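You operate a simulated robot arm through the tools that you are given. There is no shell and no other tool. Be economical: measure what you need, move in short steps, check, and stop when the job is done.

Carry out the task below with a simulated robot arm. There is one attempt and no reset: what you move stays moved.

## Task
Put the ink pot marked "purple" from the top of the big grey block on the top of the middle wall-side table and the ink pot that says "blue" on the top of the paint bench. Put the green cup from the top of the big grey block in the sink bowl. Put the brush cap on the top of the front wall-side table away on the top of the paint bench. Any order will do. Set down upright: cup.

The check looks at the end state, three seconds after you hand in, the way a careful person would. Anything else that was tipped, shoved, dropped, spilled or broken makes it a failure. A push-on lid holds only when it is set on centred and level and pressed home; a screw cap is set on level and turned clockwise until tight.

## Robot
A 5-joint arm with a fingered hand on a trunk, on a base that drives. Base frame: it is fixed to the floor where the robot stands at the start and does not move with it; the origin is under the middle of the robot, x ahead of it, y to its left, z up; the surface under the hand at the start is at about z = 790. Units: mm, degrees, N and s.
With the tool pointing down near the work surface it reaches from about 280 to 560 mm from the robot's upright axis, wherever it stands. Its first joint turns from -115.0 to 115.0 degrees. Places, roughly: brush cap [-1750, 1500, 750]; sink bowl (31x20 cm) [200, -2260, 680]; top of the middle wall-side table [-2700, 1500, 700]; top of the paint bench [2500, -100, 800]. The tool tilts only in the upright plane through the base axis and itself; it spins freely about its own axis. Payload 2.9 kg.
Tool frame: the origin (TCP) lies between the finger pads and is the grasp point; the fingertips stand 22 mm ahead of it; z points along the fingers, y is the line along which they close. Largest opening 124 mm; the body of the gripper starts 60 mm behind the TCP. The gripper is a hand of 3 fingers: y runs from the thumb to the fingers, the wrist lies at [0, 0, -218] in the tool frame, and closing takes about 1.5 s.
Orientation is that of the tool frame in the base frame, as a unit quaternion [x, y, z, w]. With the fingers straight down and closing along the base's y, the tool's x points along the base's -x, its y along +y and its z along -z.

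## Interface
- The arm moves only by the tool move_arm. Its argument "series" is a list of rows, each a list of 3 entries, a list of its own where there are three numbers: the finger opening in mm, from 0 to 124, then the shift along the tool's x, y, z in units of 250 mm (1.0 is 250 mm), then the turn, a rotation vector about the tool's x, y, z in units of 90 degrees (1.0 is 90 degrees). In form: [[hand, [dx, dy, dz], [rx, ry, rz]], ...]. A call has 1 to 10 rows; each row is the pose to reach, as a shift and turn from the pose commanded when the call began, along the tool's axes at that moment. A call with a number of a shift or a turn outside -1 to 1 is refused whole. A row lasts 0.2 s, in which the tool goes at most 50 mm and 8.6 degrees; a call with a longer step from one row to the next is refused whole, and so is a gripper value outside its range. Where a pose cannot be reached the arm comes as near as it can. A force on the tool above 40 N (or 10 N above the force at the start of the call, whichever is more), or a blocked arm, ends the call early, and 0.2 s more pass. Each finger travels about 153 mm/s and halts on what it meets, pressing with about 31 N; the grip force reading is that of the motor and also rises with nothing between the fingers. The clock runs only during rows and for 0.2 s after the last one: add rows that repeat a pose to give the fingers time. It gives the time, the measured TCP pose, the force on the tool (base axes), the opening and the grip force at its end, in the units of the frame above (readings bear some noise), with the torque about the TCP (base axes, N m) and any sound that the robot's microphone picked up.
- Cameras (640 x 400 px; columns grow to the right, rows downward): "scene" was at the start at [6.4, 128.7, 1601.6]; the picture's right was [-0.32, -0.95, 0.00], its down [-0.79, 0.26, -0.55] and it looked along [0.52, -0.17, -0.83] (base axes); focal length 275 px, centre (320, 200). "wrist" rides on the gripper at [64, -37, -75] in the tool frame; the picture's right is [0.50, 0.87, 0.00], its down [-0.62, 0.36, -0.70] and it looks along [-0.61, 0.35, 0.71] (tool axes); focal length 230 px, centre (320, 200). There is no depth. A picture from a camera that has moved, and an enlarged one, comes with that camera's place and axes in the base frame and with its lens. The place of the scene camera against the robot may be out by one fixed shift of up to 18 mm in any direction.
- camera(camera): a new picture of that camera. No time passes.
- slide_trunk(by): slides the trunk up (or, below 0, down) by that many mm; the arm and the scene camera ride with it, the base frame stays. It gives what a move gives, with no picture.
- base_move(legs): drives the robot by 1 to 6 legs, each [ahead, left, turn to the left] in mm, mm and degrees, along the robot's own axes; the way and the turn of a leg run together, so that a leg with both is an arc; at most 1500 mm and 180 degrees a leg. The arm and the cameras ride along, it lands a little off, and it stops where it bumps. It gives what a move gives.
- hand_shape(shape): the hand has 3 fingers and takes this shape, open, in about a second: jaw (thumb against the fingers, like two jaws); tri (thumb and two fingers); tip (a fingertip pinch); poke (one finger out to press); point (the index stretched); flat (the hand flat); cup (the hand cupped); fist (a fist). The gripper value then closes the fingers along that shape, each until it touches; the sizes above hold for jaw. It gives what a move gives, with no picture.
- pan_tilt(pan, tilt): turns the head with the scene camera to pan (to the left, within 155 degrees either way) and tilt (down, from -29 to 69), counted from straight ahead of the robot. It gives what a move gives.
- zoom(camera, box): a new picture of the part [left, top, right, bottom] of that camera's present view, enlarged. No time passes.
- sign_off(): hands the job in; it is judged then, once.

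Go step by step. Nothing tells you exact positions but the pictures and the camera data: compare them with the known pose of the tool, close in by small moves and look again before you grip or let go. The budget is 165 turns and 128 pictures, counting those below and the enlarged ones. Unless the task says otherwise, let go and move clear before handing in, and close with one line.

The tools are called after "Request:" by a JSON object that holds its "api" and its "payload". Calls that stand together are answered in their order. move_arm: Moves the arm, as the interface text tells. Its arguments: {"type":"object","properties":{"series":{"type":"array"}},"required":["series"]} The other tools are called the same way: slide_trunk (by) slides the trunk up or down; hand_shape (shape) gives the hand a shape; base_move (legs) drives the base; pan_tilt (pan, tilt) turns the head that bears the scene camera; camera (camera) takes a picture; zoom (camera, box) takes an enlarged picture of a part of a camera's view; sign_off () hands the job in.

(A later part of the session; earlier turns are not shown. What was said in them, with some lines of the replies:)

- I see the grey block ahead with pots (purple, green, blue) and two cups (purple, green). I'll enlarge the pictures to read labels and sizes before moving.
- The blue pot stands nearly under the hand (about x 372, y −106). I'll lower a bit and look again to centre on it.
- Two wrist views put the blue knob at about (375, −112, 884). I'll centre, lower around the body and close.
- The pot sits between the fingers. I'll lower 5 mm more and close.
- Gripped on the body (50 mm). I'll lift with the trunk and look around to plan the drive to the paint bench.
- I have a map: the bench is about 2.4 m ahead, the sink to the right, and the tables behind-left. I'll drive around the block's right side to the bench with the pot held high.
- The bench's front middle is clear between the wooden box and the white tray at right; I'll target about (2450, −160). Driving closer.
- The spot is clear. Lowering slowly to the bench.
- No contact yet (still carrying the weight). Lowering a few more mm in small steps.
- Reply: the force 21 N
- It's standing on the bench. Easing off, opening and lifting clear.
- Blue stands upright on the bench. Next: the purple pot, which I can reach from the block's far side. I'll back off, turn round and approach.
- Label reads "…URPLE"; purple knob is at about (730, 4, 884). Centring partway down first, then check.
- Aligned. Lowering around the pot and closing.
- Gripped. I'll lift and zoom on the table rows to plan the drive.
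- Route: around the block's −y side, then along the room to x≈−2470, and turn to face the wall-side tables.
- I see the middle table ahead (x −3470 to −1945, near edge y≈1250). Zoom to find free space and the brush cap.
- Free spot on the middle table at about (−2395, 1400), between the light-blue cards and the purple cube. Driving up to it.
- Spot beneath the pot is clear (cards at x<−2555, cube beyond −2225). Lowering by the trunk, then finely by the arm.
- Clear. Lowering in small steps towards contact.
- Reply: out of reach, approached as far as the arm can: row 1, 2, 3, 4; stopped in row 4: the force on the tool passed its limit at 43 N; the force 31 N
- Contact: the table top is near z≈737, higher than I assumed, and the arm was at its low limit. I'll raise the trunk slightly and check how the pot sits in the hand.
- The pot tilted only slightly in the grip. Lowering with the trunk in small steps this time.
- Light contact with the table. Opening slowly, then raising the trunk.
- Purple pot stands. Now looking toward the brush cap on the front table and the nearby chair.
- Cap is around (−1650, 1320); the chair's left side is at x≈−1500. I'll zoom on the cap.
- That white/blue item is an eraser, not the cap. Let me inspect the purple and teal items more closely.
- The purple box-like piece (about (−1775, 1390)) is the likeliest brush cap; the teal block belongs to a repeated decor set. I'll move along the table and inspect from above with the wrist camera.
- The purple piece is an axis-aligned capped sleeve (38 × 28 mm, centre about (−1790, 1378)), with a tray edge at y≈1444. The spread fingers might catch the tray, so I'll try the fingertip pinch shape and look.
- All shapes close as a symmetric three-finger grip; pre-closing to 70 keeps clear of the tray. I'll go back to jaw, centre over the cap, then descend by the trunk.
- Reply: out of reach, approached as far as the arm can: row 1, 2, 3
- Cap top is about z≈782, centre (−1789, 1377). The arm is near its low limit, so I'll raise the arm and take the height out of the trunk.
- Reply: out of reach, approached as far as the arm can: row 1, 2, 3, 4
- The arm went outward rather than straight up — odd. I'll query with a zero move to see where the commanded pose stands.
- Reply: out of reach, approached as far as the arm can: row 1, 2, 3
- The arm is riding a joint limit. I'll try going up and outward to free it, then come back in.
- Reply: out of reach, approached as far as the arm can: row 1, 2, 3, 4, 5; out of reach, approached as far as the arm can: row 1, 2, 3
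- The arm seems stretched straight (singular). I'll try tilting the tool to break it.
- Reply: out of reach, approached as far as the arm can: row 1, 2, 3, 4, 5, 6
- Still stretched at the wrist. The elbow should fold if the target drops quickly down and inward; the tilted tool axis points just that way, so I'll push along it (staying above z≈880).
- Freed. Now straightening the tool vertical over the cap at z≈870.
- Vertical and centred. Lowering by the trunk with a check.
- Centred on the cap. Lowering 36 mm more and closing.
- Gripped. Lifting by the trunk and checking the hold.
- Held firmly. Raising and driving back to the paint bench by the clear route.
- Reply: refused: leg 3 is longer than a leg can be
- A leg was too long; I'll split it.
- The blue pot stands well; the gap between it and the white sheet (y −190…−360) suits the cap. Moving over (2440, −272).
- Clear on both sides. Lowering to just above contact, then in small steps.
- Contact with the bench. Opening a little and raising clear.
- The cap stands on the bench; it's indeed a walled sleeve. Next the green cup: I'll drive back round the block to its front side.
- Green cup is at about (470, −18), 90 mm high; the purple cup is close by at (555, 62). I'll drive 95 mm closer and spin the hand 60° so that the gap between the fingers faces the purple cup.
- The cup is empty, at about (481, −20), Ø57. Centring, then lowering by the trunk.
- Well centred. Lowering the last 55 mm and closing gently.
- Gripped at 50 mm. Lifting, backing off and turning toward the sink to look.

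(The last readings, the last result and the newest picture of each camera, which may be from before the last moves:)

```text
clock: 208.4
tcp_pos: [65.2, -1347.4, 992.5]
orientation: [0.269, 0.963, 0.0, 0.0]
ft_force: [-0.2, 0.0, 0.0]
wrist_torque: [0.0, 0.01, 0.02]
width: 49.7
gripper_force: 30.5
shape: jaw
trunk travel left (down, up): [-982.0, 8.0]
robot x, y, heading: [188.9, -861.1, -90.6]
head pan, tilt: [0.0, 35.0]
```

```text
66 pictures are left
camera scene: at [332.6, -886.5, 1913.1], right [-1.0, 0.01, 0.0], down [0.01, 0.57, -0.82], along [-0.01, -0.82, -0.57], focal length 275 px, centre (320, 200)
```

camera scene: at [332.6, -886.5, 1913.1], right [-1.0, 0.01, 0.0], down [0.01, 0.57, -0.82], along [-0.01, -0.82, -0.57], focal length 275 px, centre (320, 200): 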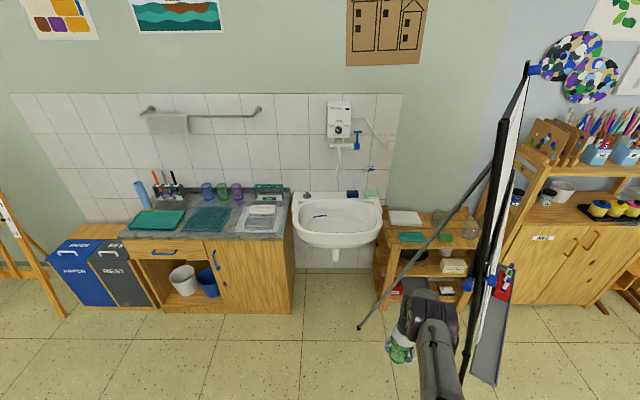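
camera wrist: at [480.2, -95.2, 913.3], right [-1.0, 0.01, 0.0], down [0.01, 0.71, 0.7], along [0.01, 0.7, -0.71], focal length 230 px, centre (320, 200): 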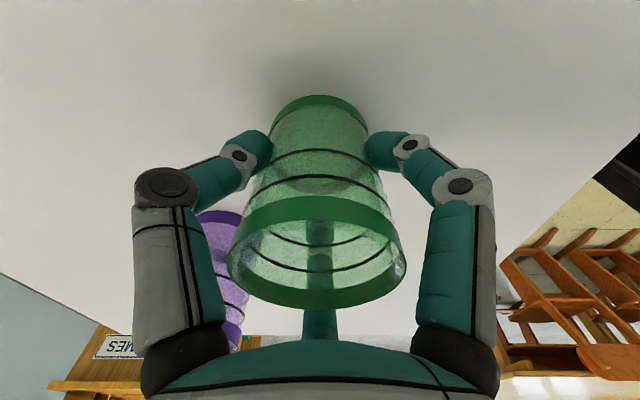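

I see the wall sink at x≈200, front rim y≈−1985, with the whiteboard tripod's foot near (31, −2000). I'll shift left, keep clear of it, and zoom on the sink.

Request:
{"api": "base_move", "payload": {"legs": [[0, 135, 0], [480, 0, 0]]}}

Request:
{"api": "pan_tilt", "payload": {"pan": -3, "tilt": 42}}

Request:
{"api": "camera", "payload": {"camera": "scene"}}

Request:
{"api": "zoom", "payload": {"camera": "scene", "box": [240, 60, 480, 260]}}

```text
clock: 212.2
tcp_pos: [190.6, -1830.1, 993.2]
orientation: [0.27, 0.963, -0.002, -0.001]
ft_force: [0.2, 0.2, -0.6]
wrist_torque: [0.0, 0.03, -0.02]
width: 49.6
gripper_force: 31.5
shape: jaw
trunk travel left (down, up): [-982.0, 8.0]
robot x, y, heading: [309.7, -1347.9, -90.7]
head pan, tilt: [0.0, 35.0]
```

```text
clock: 212.9
tcp_pos: [191.6, -1831.3, 993.4]
orientation: [0.271, 0.963, 0.001, 0.0]
ft_force: [-0.2, -0.1, 0.5]
wrist_torque: [0.0, 0.05, -0.03]
width: 49.6
gripper_force: 30.7
shape: jaw
trunk travel left (down, up): [-982.0, 8.0]
robot x, y, heading: [314.4, -1344.4, -90.6]
head pan, tilt: [-3.0, 42.0]
```

```text
65 pictures are left
camera scene: at [454.3, -1367.2, 1902.7], right [-1.0, 0.07, 0.0], down [0.04, 0.67, -0.74], along [-0.05, -0.74, -0.67], focal length 275 px, centre (320, 200)
```

scene: 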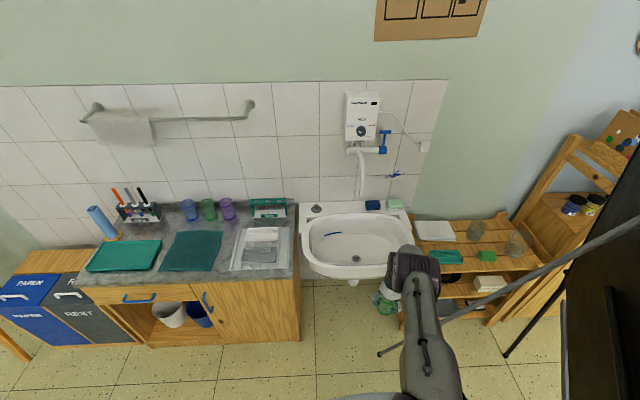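

```text
2.00 times, centred on (360, 160) of scene
camera zoom: at [454.3, -1367.2, 1902.7], right [-1.0, 0.07, 0.0], down [0.04, 0.67, -0.74], along [-0.05, -0.74, -0.67], focal length 550 px, centre (240, 280)
```

zoom: 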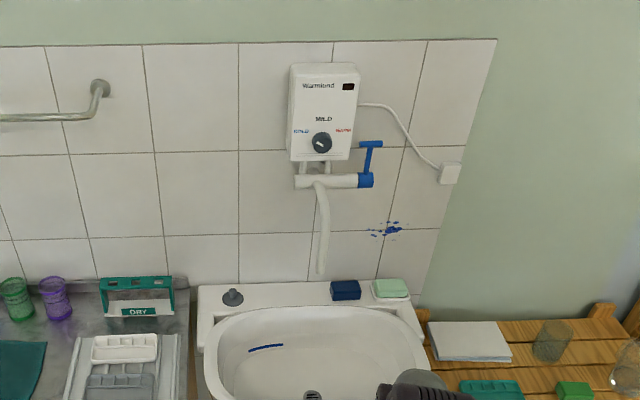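

Bowl and drain located (drain ≈ (201, −2228)); the spout is back near the wall. I'll raise the arm (so it has reach), then drive to the sink front.

Request:
{"api": "move_arm", "payload": {"series": [[40, [0, 0, -0.18], [0, 0, 0]], [40, [0, 0, -0.36], [0, 0, 0]], [40, [0, 0, -0.54], [0, 0, 0]], [40, [0, 0, -0.6], [0, 0, 0]], [40, [0, 0, -0.6], [0, 0, 0]]]}}

Request:
{"api": "base_move", "payload": {"legs": [[335, 0, 0]]}}

Request:
{"api": "camera", "payload": {"camera": "scene"}}

Request:
{"api": "camera", "payload": {"camera": "wrist"}}

```text
clock: 214.1
tcp_pos: [190.1, -1831.3, 1144.1]
orientation: [0.271, 0.963, -0.001, -0.001]
ft_force: [0.9, 0.0, -0.1]
wrist_torque: [0.0, -0.03, -0.04]
width: 50.1
gripper_force: 31.3
shape: jaw
trunk travel left (down, up): [-982.0, 8.0]
robot x, y, heading: [315.8, -1347.5, -91.2]
head pan, tilt: [-3.0, 42.0]
```

```text
clock: 216.2
tcp_pos: [185.6, -2160.4, 1144.1]
orientation: [0.272, 0.962, -0.001, -0.001]
ft_force: [0.4, -0.4, -1.1]
wrist_torque: [0.0, -0.05, -0.02]
width: 49.5
gripper_force: 31.2
shape: jaw
trunk travel left (down, up): [-982.0, 8.0]
robot x, y, heading: [313.9, -1678.9, -90.8]
head pan, tilt: [-3.0, 42.0]
```

```text
63 pictures are left
camera scene: at [449.3, -1696.0, 1902.7], right [-1.0, 0.07, 0.0], down [0.05, 0.67, -0.74], along [-0.05, -0.74, -0.67], focal length 275 px, centre (320, 200)
```

scene: 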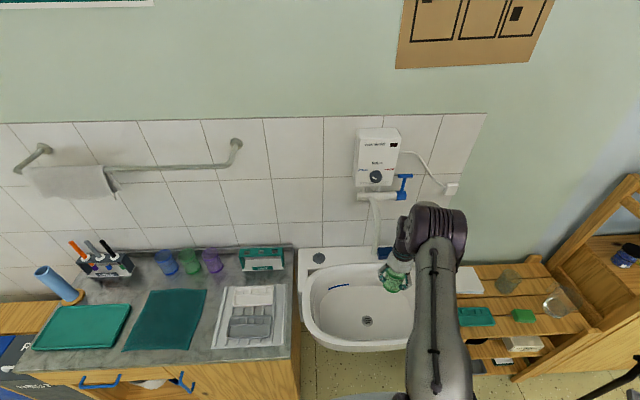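

```text
62 pictures are left
camera wrist: at [111.1, -2158.7, 1219.6], right [0.03, 1.0, 0.0], down [0.71, -0.02, 0.7], along [0.7, -0.02, -0.71], focal length 230 px, centre (320, 200)
```

wrist: 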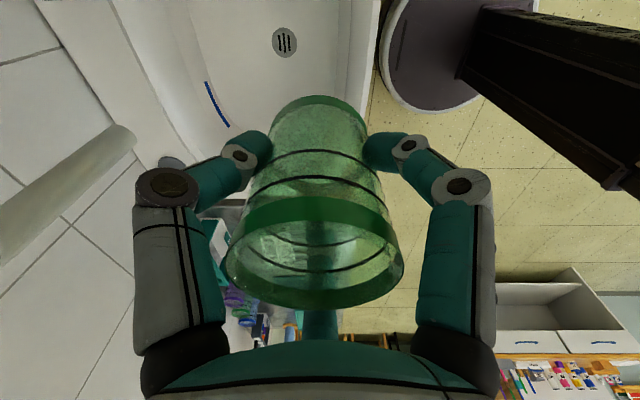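

The drain is confirmed at (203, −2232), and the spout end is at about (200, −2312, 1057), so I'll place the cup slightly forward-left of the drain. Zooming on the bowl floor first.

Request:
{"api": "zoom", "payload": {"camera": "scene", "box": [290, 230, 420, 360]}}

Request:
{"api": "zoom", "payload": {"camera": "wrist", "box": [100, 0, 400, 180]}}

```text
3.08 times, centred on (355, 295) of scene
camera zoom: at [449.3, -1696.0, 1902.7], right [-1.0, 0.07, 0.0], down [0.05, 0.67, -0.74], along [-0.05, -0.74, -0.67], focal length 847 px, centre (212, -92)
```

zoom: 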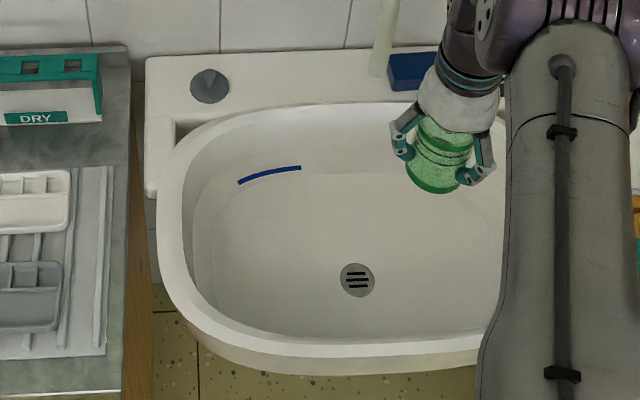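

```text
2.13 times, centred on (250, 90) of wrist
camera zoom: at [111.1, -2158.7, 1219.6], right [0.03, 1.0, 0.0], down [0.71, -0.02, 0.7], along [0.7, -0.02, -0.71], focal length 491 px, centre (469, 435)
```

zoom: 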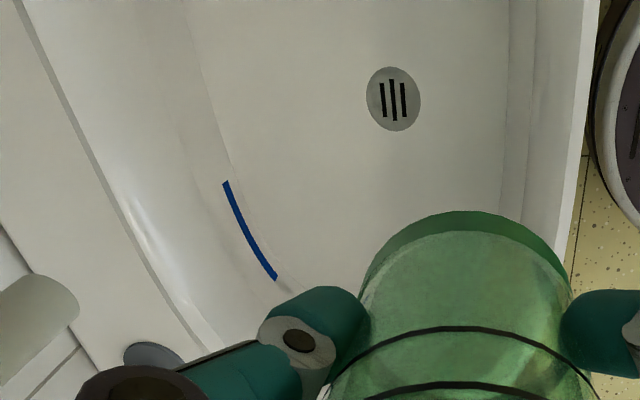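

The floor is flat and wide. I'll move over (255, −2215), left-forward of the drain and away from the spout, then lower by the trunk.

Request:
{"api": "move_arm", "payload": {"series": [[40, [-0.12, -0.015, 0], [0, 0, 0]], [40, [-0.24, -0.03, 0], [0, 0, 0]], [40, [-0.35, -0.044, 0], [0, 0, 0]], [40, [-0.35, -0.044, 0], [0, 0, 0]]]}}

Request:
{"api": "slide_trunk", "payload": {"by": -230}}

Request:
{"api": "camera", "payload": {"camera": "scene"}}

Request:
{"api": "camera", "payload": {"camera": "wrist"}}

```text
clock: 217.2
tcp_pos: [253.2, -2216.2, 1143.1]
orientation: [0.271, 0.963, 0.0, 0.0]
ft_force: [0.1, 0.3, -0.5]
wrist_torque: [-0.01, 0.03, 0.01]
width: 49.6
gripper_force: 31.1
shape: jaw
trunk travel left (down, up): [-982.0, 8.0]
robot x, y, heading: [311.8, -1677.4, -90.7]
head pan, tilt: [-3.0, 42.0]
```

```text
clock: 219.7
tcp_pos: [255.5, -2215.7, 912.9]
orientation: [0.271, 0.962, 0.0, 0.0]
ft_force: [-0.5, -0.1, -0.4]
wrist_torque: [0.01, 0.02, -0.06]
width: 49.6
gripper_force: 31.2
shape: jaw
trunk travel left (down, up): [-752.0, 238.0]
robot x, y, heading: [303.4, -1676.5, -90.9]
head pan, tilt: [-3.0, 42.0]
```

```text
59 pictures are left
camera scene: at [449.2, -1697.6, 1672.7], right [-1.0, 0.07, 0.0], down [0.05, 0.67, -0.74], along [-0.05, -0.74, -0.67], focal length 275 px, centre (320, 200)
```

scene: 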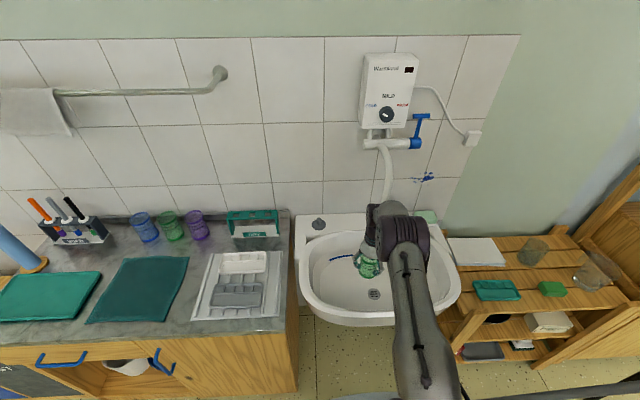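

```text
58 pictures are left
camera wrist: at [180.4, -2214.6, 989.1], right [0.03, 1.0, 0.0], down [0.71, -0.02, 0.7], along [0.7, -0.02, -0.71], focal length 230 px, centre (320, 200)
```

wrist: 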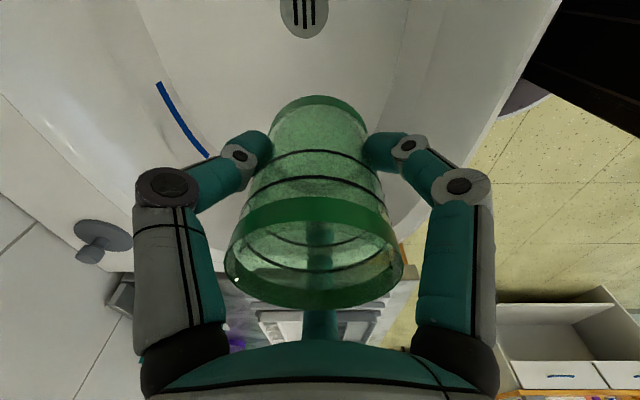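

Inside the rim with ~45 mm clearance. Lowering 145 mm more.

Request:
{"api": "slide_trunk", "payload": {"by": -145}}

Request:
{"api": "camera", "payload": {"camera": "wrist"}}

Request:
{"api": "camera", "payload": {"camera": "scene"}}

```text
clock: 221.4
tcp_pos: [254.3, -2215.5, 769.9]
orientation: [0.272, 0.962, -0.001, 0.0]
ft_force: [-0.3, -0.4, 0.5]
wrist_torque: [-0.02, -0.03, 0.05]
width: 49.3
gripper_force: 30.6
shape: jaw
trunk travel left (down, up): [-606.0, 383.0]
robot x, y, heading: [307.5, -1675.8, -91.0]
head pan, tilt: [-3.0, 42.0]
```

```text
57 pictures are left
camera wrist: at [180.4, -2214.5, 844.1], right [0.03, 1.0, 0.0], down [0.71, -0.02, 0.7], along [0.7, -0.02, -0.71], focal length 230 px, centre (320, 200)
```

wrist: 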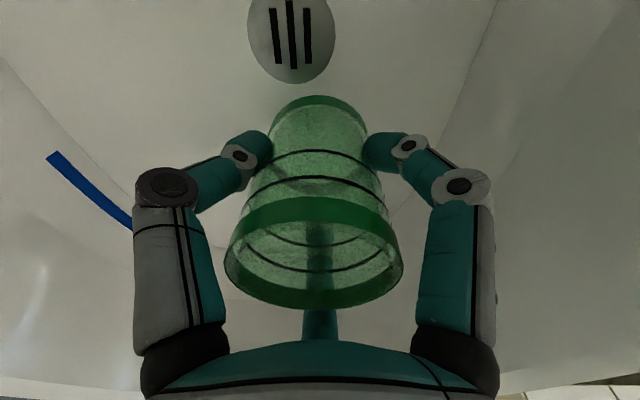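

```text
56 pictures are left
camera scene: at [449.2, -1697.6, 1527.7], right [-1.0, 0.07, 0.0], down [0.05, 0.67, -0.74], along [-0.05, -0.74, -0.67], focal length 275 px, centre (320, 200)
```

scene: 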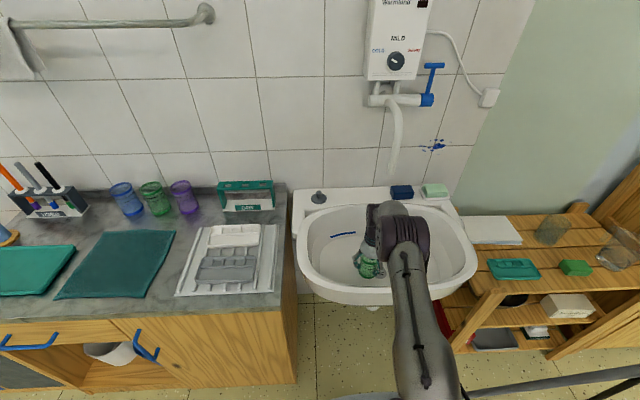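

Good clearance all around. Lowering to near contact.

Request:
{"api": "slide_trunk", "payload": {"by": -32}}

Request:
{"api": "slide_trunk", "payload": {"by": -4}}

Request:
{"api": "slide_trunk", "payload": {"by": -3}}

Request:
{"api": "zoom", "payload": {"camera": "wrist", "box": [200, 0, 440, 150]}}

```text
clock: 222.2
tcp_pos: [253.6, -2215.8, 736.9]
orientation: [0.271, 0.963, 0.0, 0.0]
ft_force: [-0.2, 0.4, -0.5]
wrist_torque: [0.04, 0.0, -0.01]
width: 49.4
gripper_force: 31.2
shape: jaw
trunk travel left (down, up): [-574.0, 416.0]
robot x, y, heading: [309.2, -1679.8, -91.1]
head pan, tilt: [-3.0, 42.0]
```

```text
clock: 222.7
tcp_pos: [255.1, -2215.4, 733.6]
orientation: [0.271, 0.962, 0.001, 0.0]
ft_force: [-0.1, -0.6, 0.5]
wrist_torque: [-0.04, 0.02, 0.0]
width: 49.2
gripper_force: 30.9
shape: jaw
trunk travel left (down, up): [-570.0, 420.0]
robot x, y, heading: [315.0, -1676.8, -91.0]
head pan, tilt: [-3.0, 42.0]
```

```text
clock: 223.2
tcp_pos: [254.5, -2216.0, 731.6]
orientation: [0.271, 0.963, -0.002, 0.0]
ft_force: [-0.4, -0.9, 13.5]
wrist_torque: [-0.14, 0.03, -0.03]
width: 49.6
gripper_force: 30.9
shape: jaw
trunk travel left (down, up): [-568.0, 422.0]
robot x, y, heading: [309.3, -1676.5, -90.8]
head pan, tilt: [-3.0, 42.0]
```

```text
2.67 times, centred on (320, 75) of wrist
camera zoom: at [180.4, -2214.0, 806.9], right [0.03, 1.0, 0.0], down [0.71, -0.02, 0.7], along [0.7, -0.02, -0.71], focal length 614 px, centre (320, 533)
```

zoom: 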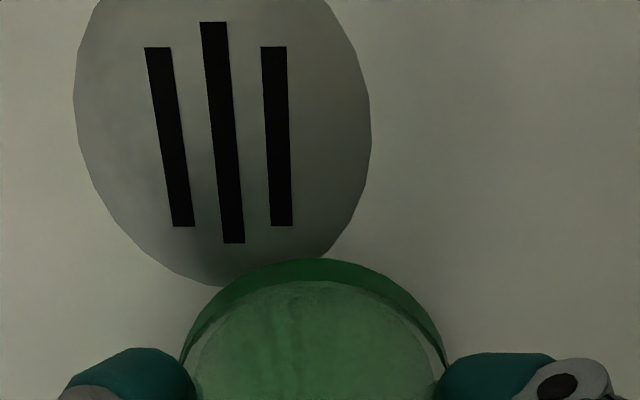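

Contact, but the cup edge is close to the drain ring. I'll lift slightly and shift 14 mm away from it before letting go.

Request:
{"api": "slide_trunk", "payload": {"by": 8}}

Request:
{"api": "move_arm", "payload": {"series": [[40, [-0.048, 0.029, 0], [0, 0, 0]], [40, [-0.048, 0.029, 0], [0, 0, 0]]]}}

Request:
{"api": "slide_trunk", "payload": {"by": -6}}

Request:
{"api": "slide_trunk", "payload": {"by": -2}}

```text
clock: 223.8
tcp_pos: [254.7, -2215.2, 738.4]
orientation: [0.271, 0.963, 0.0, 0.0]
ft_force: [-0.6, 0.4, 0.5]
wrist_torque: [0.04, -0.02, 0.03]
width: 49.6
gripper_force: 30.7
shape: jaw
trunk travel left (down, up): [-576.0, 414.0]
robot x, y, heading: [308.9, -1675.3, -90.9]
head pan, tilt: [-3.0, 42.0]
```

```text
clock: 224.4
tcp_pos: [268.0, -2215.3, 737.6]
orientation: [0.272, 0.962, 0.0, 0.0]
ft_force: [0.5, 0.0, -0.4]
wrist_torque: [0.01, -0.04, -0.01]
width: 49.4
gripper_force: 31.2
shape: jaw
trunk travel left (down, up): [-576.0, 414.0]
robot x, y, heading: [308.5, -1676.8, -90.9]
head pan, tilt: [-3.0, 42.0]
```

```text
clock: 224.9
tcp_pos: [267.6, -2214.9, 732.0]
orientation: [0.272, 0.962, -0.001, 0.0]
ft_force: [0.9, 0.3, 5.4]
wrist_torque: [-0.12, 0.0, 0.0]
width: 49.6
gripper_force: 31.1
shape: jaw
trunk travel left (down, up): [-570.0, 420.0]
robot x, y, heading: [310.2, -1679.8, -90.7]
head pan, tilt: [-3.0, 42.0]
```

```text
clock: 225.4
tcp_pos: [268.9, -2215.4, 731.5]
orientation: [0.271, 0.963, -0.002, 0.0]
ft_force: [0.8, -2.1, 16.7]
wrist_torque: [-0.25, 0.01, -0.02]
width: 49.6
gripper_force: 30.9
shape: jaw
trunk travel left (down, up): [-568.0, 422.0]
robot x, y, heading: [309.2, -1677.9, -90.9]
head pan, tilt: [-3.0, 42.0]
```

Firm contact. Easing off and opening gently, just enough, then rising.

Request:
{"api": "slide_trunk", "payload": {"by": 1.5}}

Request:
{"api": "move_arm", "payload": {"series": [[50, [0, 0, 0], [0, 0, 0]], [53, [0, 0, 0], [0, 0, 0]], [58, [0, 0, 0], [0, 0, 0]], [68, [0, 0, 0], [0, 0, 0]], [80, [0, 0, 0], [0, 0, 0]], [80, [0, 0, 0], [0, 0, 0]]]}}

Request:
{"api": "camera", "payload": {"camera": "wrist"}}

```text
clock: 225.9
tcp_pos: [268.3, -2215.3, 730.4]
orientation: [0.271, 0.963, -0.001, 0.0]
ft_force: [0.0, -3.0, 12.1]
wrist_torque: [-0.22, 0.01, -0.01]
width: 50.0
gripper_force: 31.1
shape: jaw
trunk travel left (down, up): [-569.0, 421.0]
robot x, y, heading: [309.5, -1677.4, -90.9]
head pan, tilt: [-3.0, 42.0]
```

```text
clock: 227.3
tcp_pos: [268.2, -2216.7, 731.0]
orientation: [0.272, 0.962, 0.0, 0.0]
ft_force: [0.0, -1.2, -1.2]
wrist_torque: [-0.03, 0.0, -0.03]
width: 79.2
gripper_force: 0.1
shape: jaw
trunk travel left (down, up): [-569.0, 421.0]
robot x, y, heading: [309.0, -1676.7, -90.8]
head pan, tilt: [-3.0, 42.0]
```

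```text
54 pictures are left
camera wrist: at [194.2, -2214.6, 806.2], right [0.03, 1.0, 0.0], down [0.71, -0.02, 0.7], along [0.7, -0.02, -0.71], focal length 230 px, centre (320, 200)
```

wrist: 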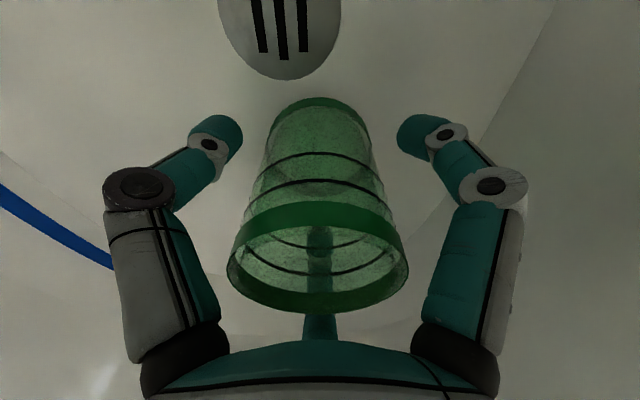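

Free and standing. Raising straight out of the bowl.

Request:
{"api": "slide_trunk", "payload": {"by": 250}}

Request:
{"api": "camera", "payload": {"camera": "wrist"}}

```text
clock: 229.9
tcp_pos: [268.6, -2216.1, 980.0]
orientation: [0.271, 0.962, 0.0, 0.0]
ft_force: [0.4, -0.5, -0.6]
wrist_torque: [0.01, 0.01, 0.0]
width: 79.6
gripper_force: 0.1
shape: jaw
trunk travel left (down, up): [-819.0, 171.0]
robot x, y, heading: [309.4, -1675.9, -91.0]
head pan, tilt: [-3.0, 42.0]
```

```text
53 pictures are left
camera wrist: at [194.2, -2214.7, 1056.2], right [0.03, 1.0, 0.0], down [0.71, -0.02, 0.7], along [0.7, -0.02, -0.71], focal length 230 px, centre (320, 200)
```

wrist: 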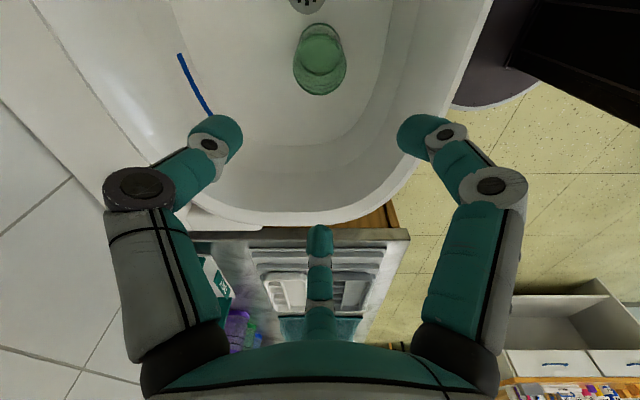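

The cup stands upright in the bowl. Backing away and checking all placements from a distance.

Request:
{"api": "base_move", "payload": {"legs": [[-650, 0, 0]]}}

Request:
{"api": "camera", "payload": {"camera": "scene"}}

Request:
{"api": "pan_tilt", "payload": {"pan": 95, "tilt": 18}}

Request:
{"api": "camera", "payload": {"camera": "scene"}}

Request:
{"api": "pan_tilt", "payload": {"pan": -140, "tilt": 20}}

Request:
{"api": "camera", "payload": {"camera": "scene"}}

```text
clock: 233.6
tcp_pos: [280.1, -1562.8, 980.3]
orientation: [0.268, 0.963, 0.0, 0.0]
ft_force: [0.2, -1.1, -0.8]
wrist_torque: [0.0, -0.01, 0.02]
width: 79.5
gripper_force: 0.1
shape: jaw
trunk travel left (down, up): [-819.0, 171.0]
robot x, y, heading: [319.0, -1023.8, -90.6]
head pan, tilt: [-3.0, 42.0]
```

```text
52 pictures are left
camera scene: at [457.9, -1043.6, 1740.2], right [-1.0, 0.06, 0.0], down [0.04, 0.67, -0.74], along [-0.05, -0.74, -0.67], focal length 275 px, centre (320, 200)
```

scene: 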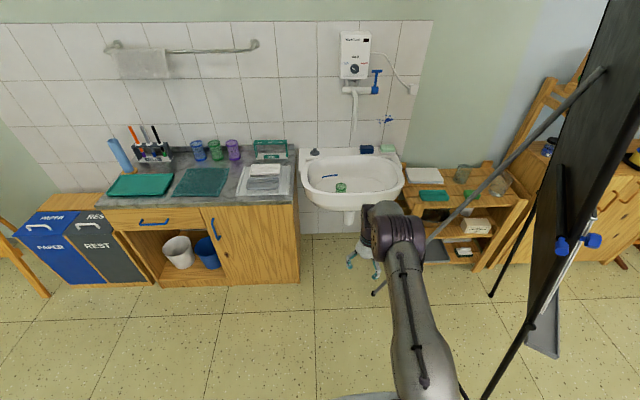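

```text
clock: 235.3
tcp_pos: [278.7, -1562.8, 980.2]
orientation: [0.268, 0.963, -0.001, 0.0]
ft_force: [0.0, 0.3, 0.5]
wrist_torque: [-0.02, 0.0, 0.03]
width: 79.4
gripper_force: 0.1
shape: jaw
trunk travel left (down, up): [-819.0, 171.0]
robot x, y, heading: [319.5, -1025.3, -90.6]
head pan, tilt: [95.0, 18.0]
```

```text
51 pictures are left
camera scene: at [556.1, -953.0, 1777.8], right [0.08, -1.0, 0.0], down [-0.31, -0.02, -0.95], along [0.95, 0.07, -0.31], focal length 275 px, centre (320, 200)
```

scene: 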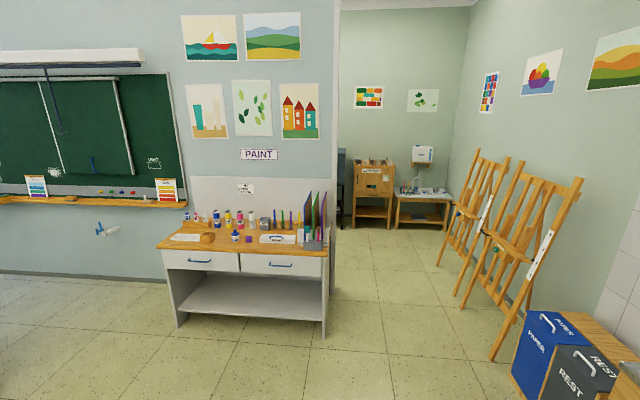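

```text
clock: 238.6
tcp_pos: [280.7, -1563.4, 980.8]
orientation: [0.268, 0.963, 0.001, 0.0]
ft_force: [0.0, 0.1, 0.6]
wrist_torque: [0.01, -0.02, -0.01]
width: 79.5
gripper_force: 0.1
shape: jaw
trunk travel left (down, up): [-819.0, 171.0]
robot x, y, heading: [316.7, -1026.7, -90.6]
head pan, tilt: [-140.0, 20.0]
```

```text
50 pictures are left
camera scene: at [403.8, -888.3, 1774.6], right [0.77, 0.64, 0.0], down [0.22, -0.26, -0.94], along [-0.6, 0.73, -0.34], focal length 275 px, centre (320, 200)
```

scene: 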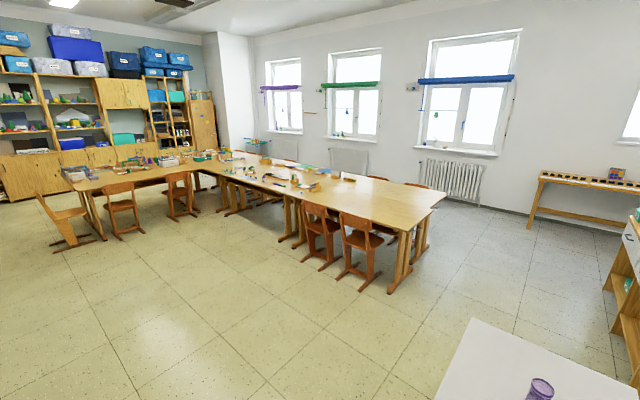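

Request:
{"api": "zoom", "payload": {"camera": "scene", "box": [220, 145, 360, 215]}}

Request:
{"api": "pan_tilt", "payload": {"pan": 130, "tilt": 45}}

Request:
{"api": "camera", "payload": {"camera": "scene"}}

```text
4.57 times, centred on (290, 180) of scene
camera zoom: at [403.8, -888.3, 1774.6], right [0.77, 0.64, 0.0], down [0.22, -0.26, -0.94], along [-0.6, 0.73, -0.34], focal length 1258 px, centre (457, 291)
```

zoom: 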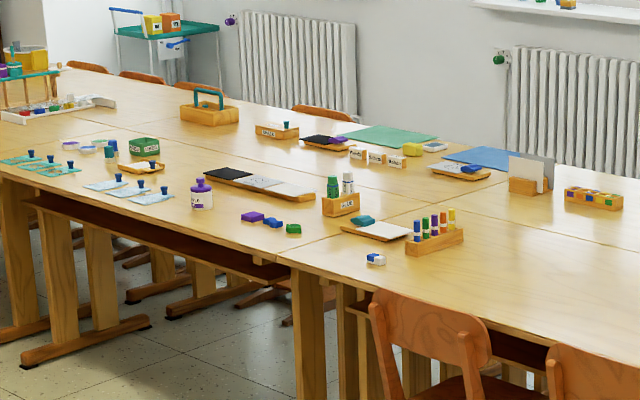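

```text
clock: 242.4
tcp_pos: [279.5, -1563.8, 980.9]
orientation: [0.268, 0.963, 0.0, 0.001]
ft_force: [0.7, -0.5, -1.0]
wrist_torque: [0.02, 0.0, -0.04]
width: 79.1
gripper_force: 0.1
shape: jaw
trunk travel left (down, up): [-819.0, 171.0]
robot x, y, heading: [317.9, -1028.3, -90.4]
head pan, tilt: [130.0, 45.0]
```

```text
48 pictures are left
camera scene: at [525.9, -908.6, 1735.9], right [0.64, -0.77, 0.0], down [-0.55, -0.45, -0.71], along [0.55, 0.45, -0.71], focal length 275 px, centre (320, 200)
```

scene: 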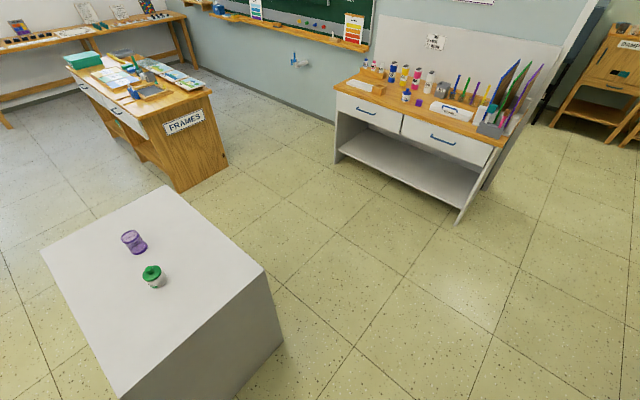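

The purple pot, blue pot, brush cap and green cup all stand where they should, and the purple cup and green pot on the block are undisturbed. The hand is empty and clear, so I'm handing in.

Request:
{"api": "sign_off", "payload": {}}

```text
The job is handed in.
```

I've handed in the job. The purple pot is on the middle wall-side table, and the blue pot and brush cap are on the paint bench. The green cup stands upright in the sink bowl. No object was labelled "brush cap", so I took it to be the small purple box-shaped sleeve on the front table.
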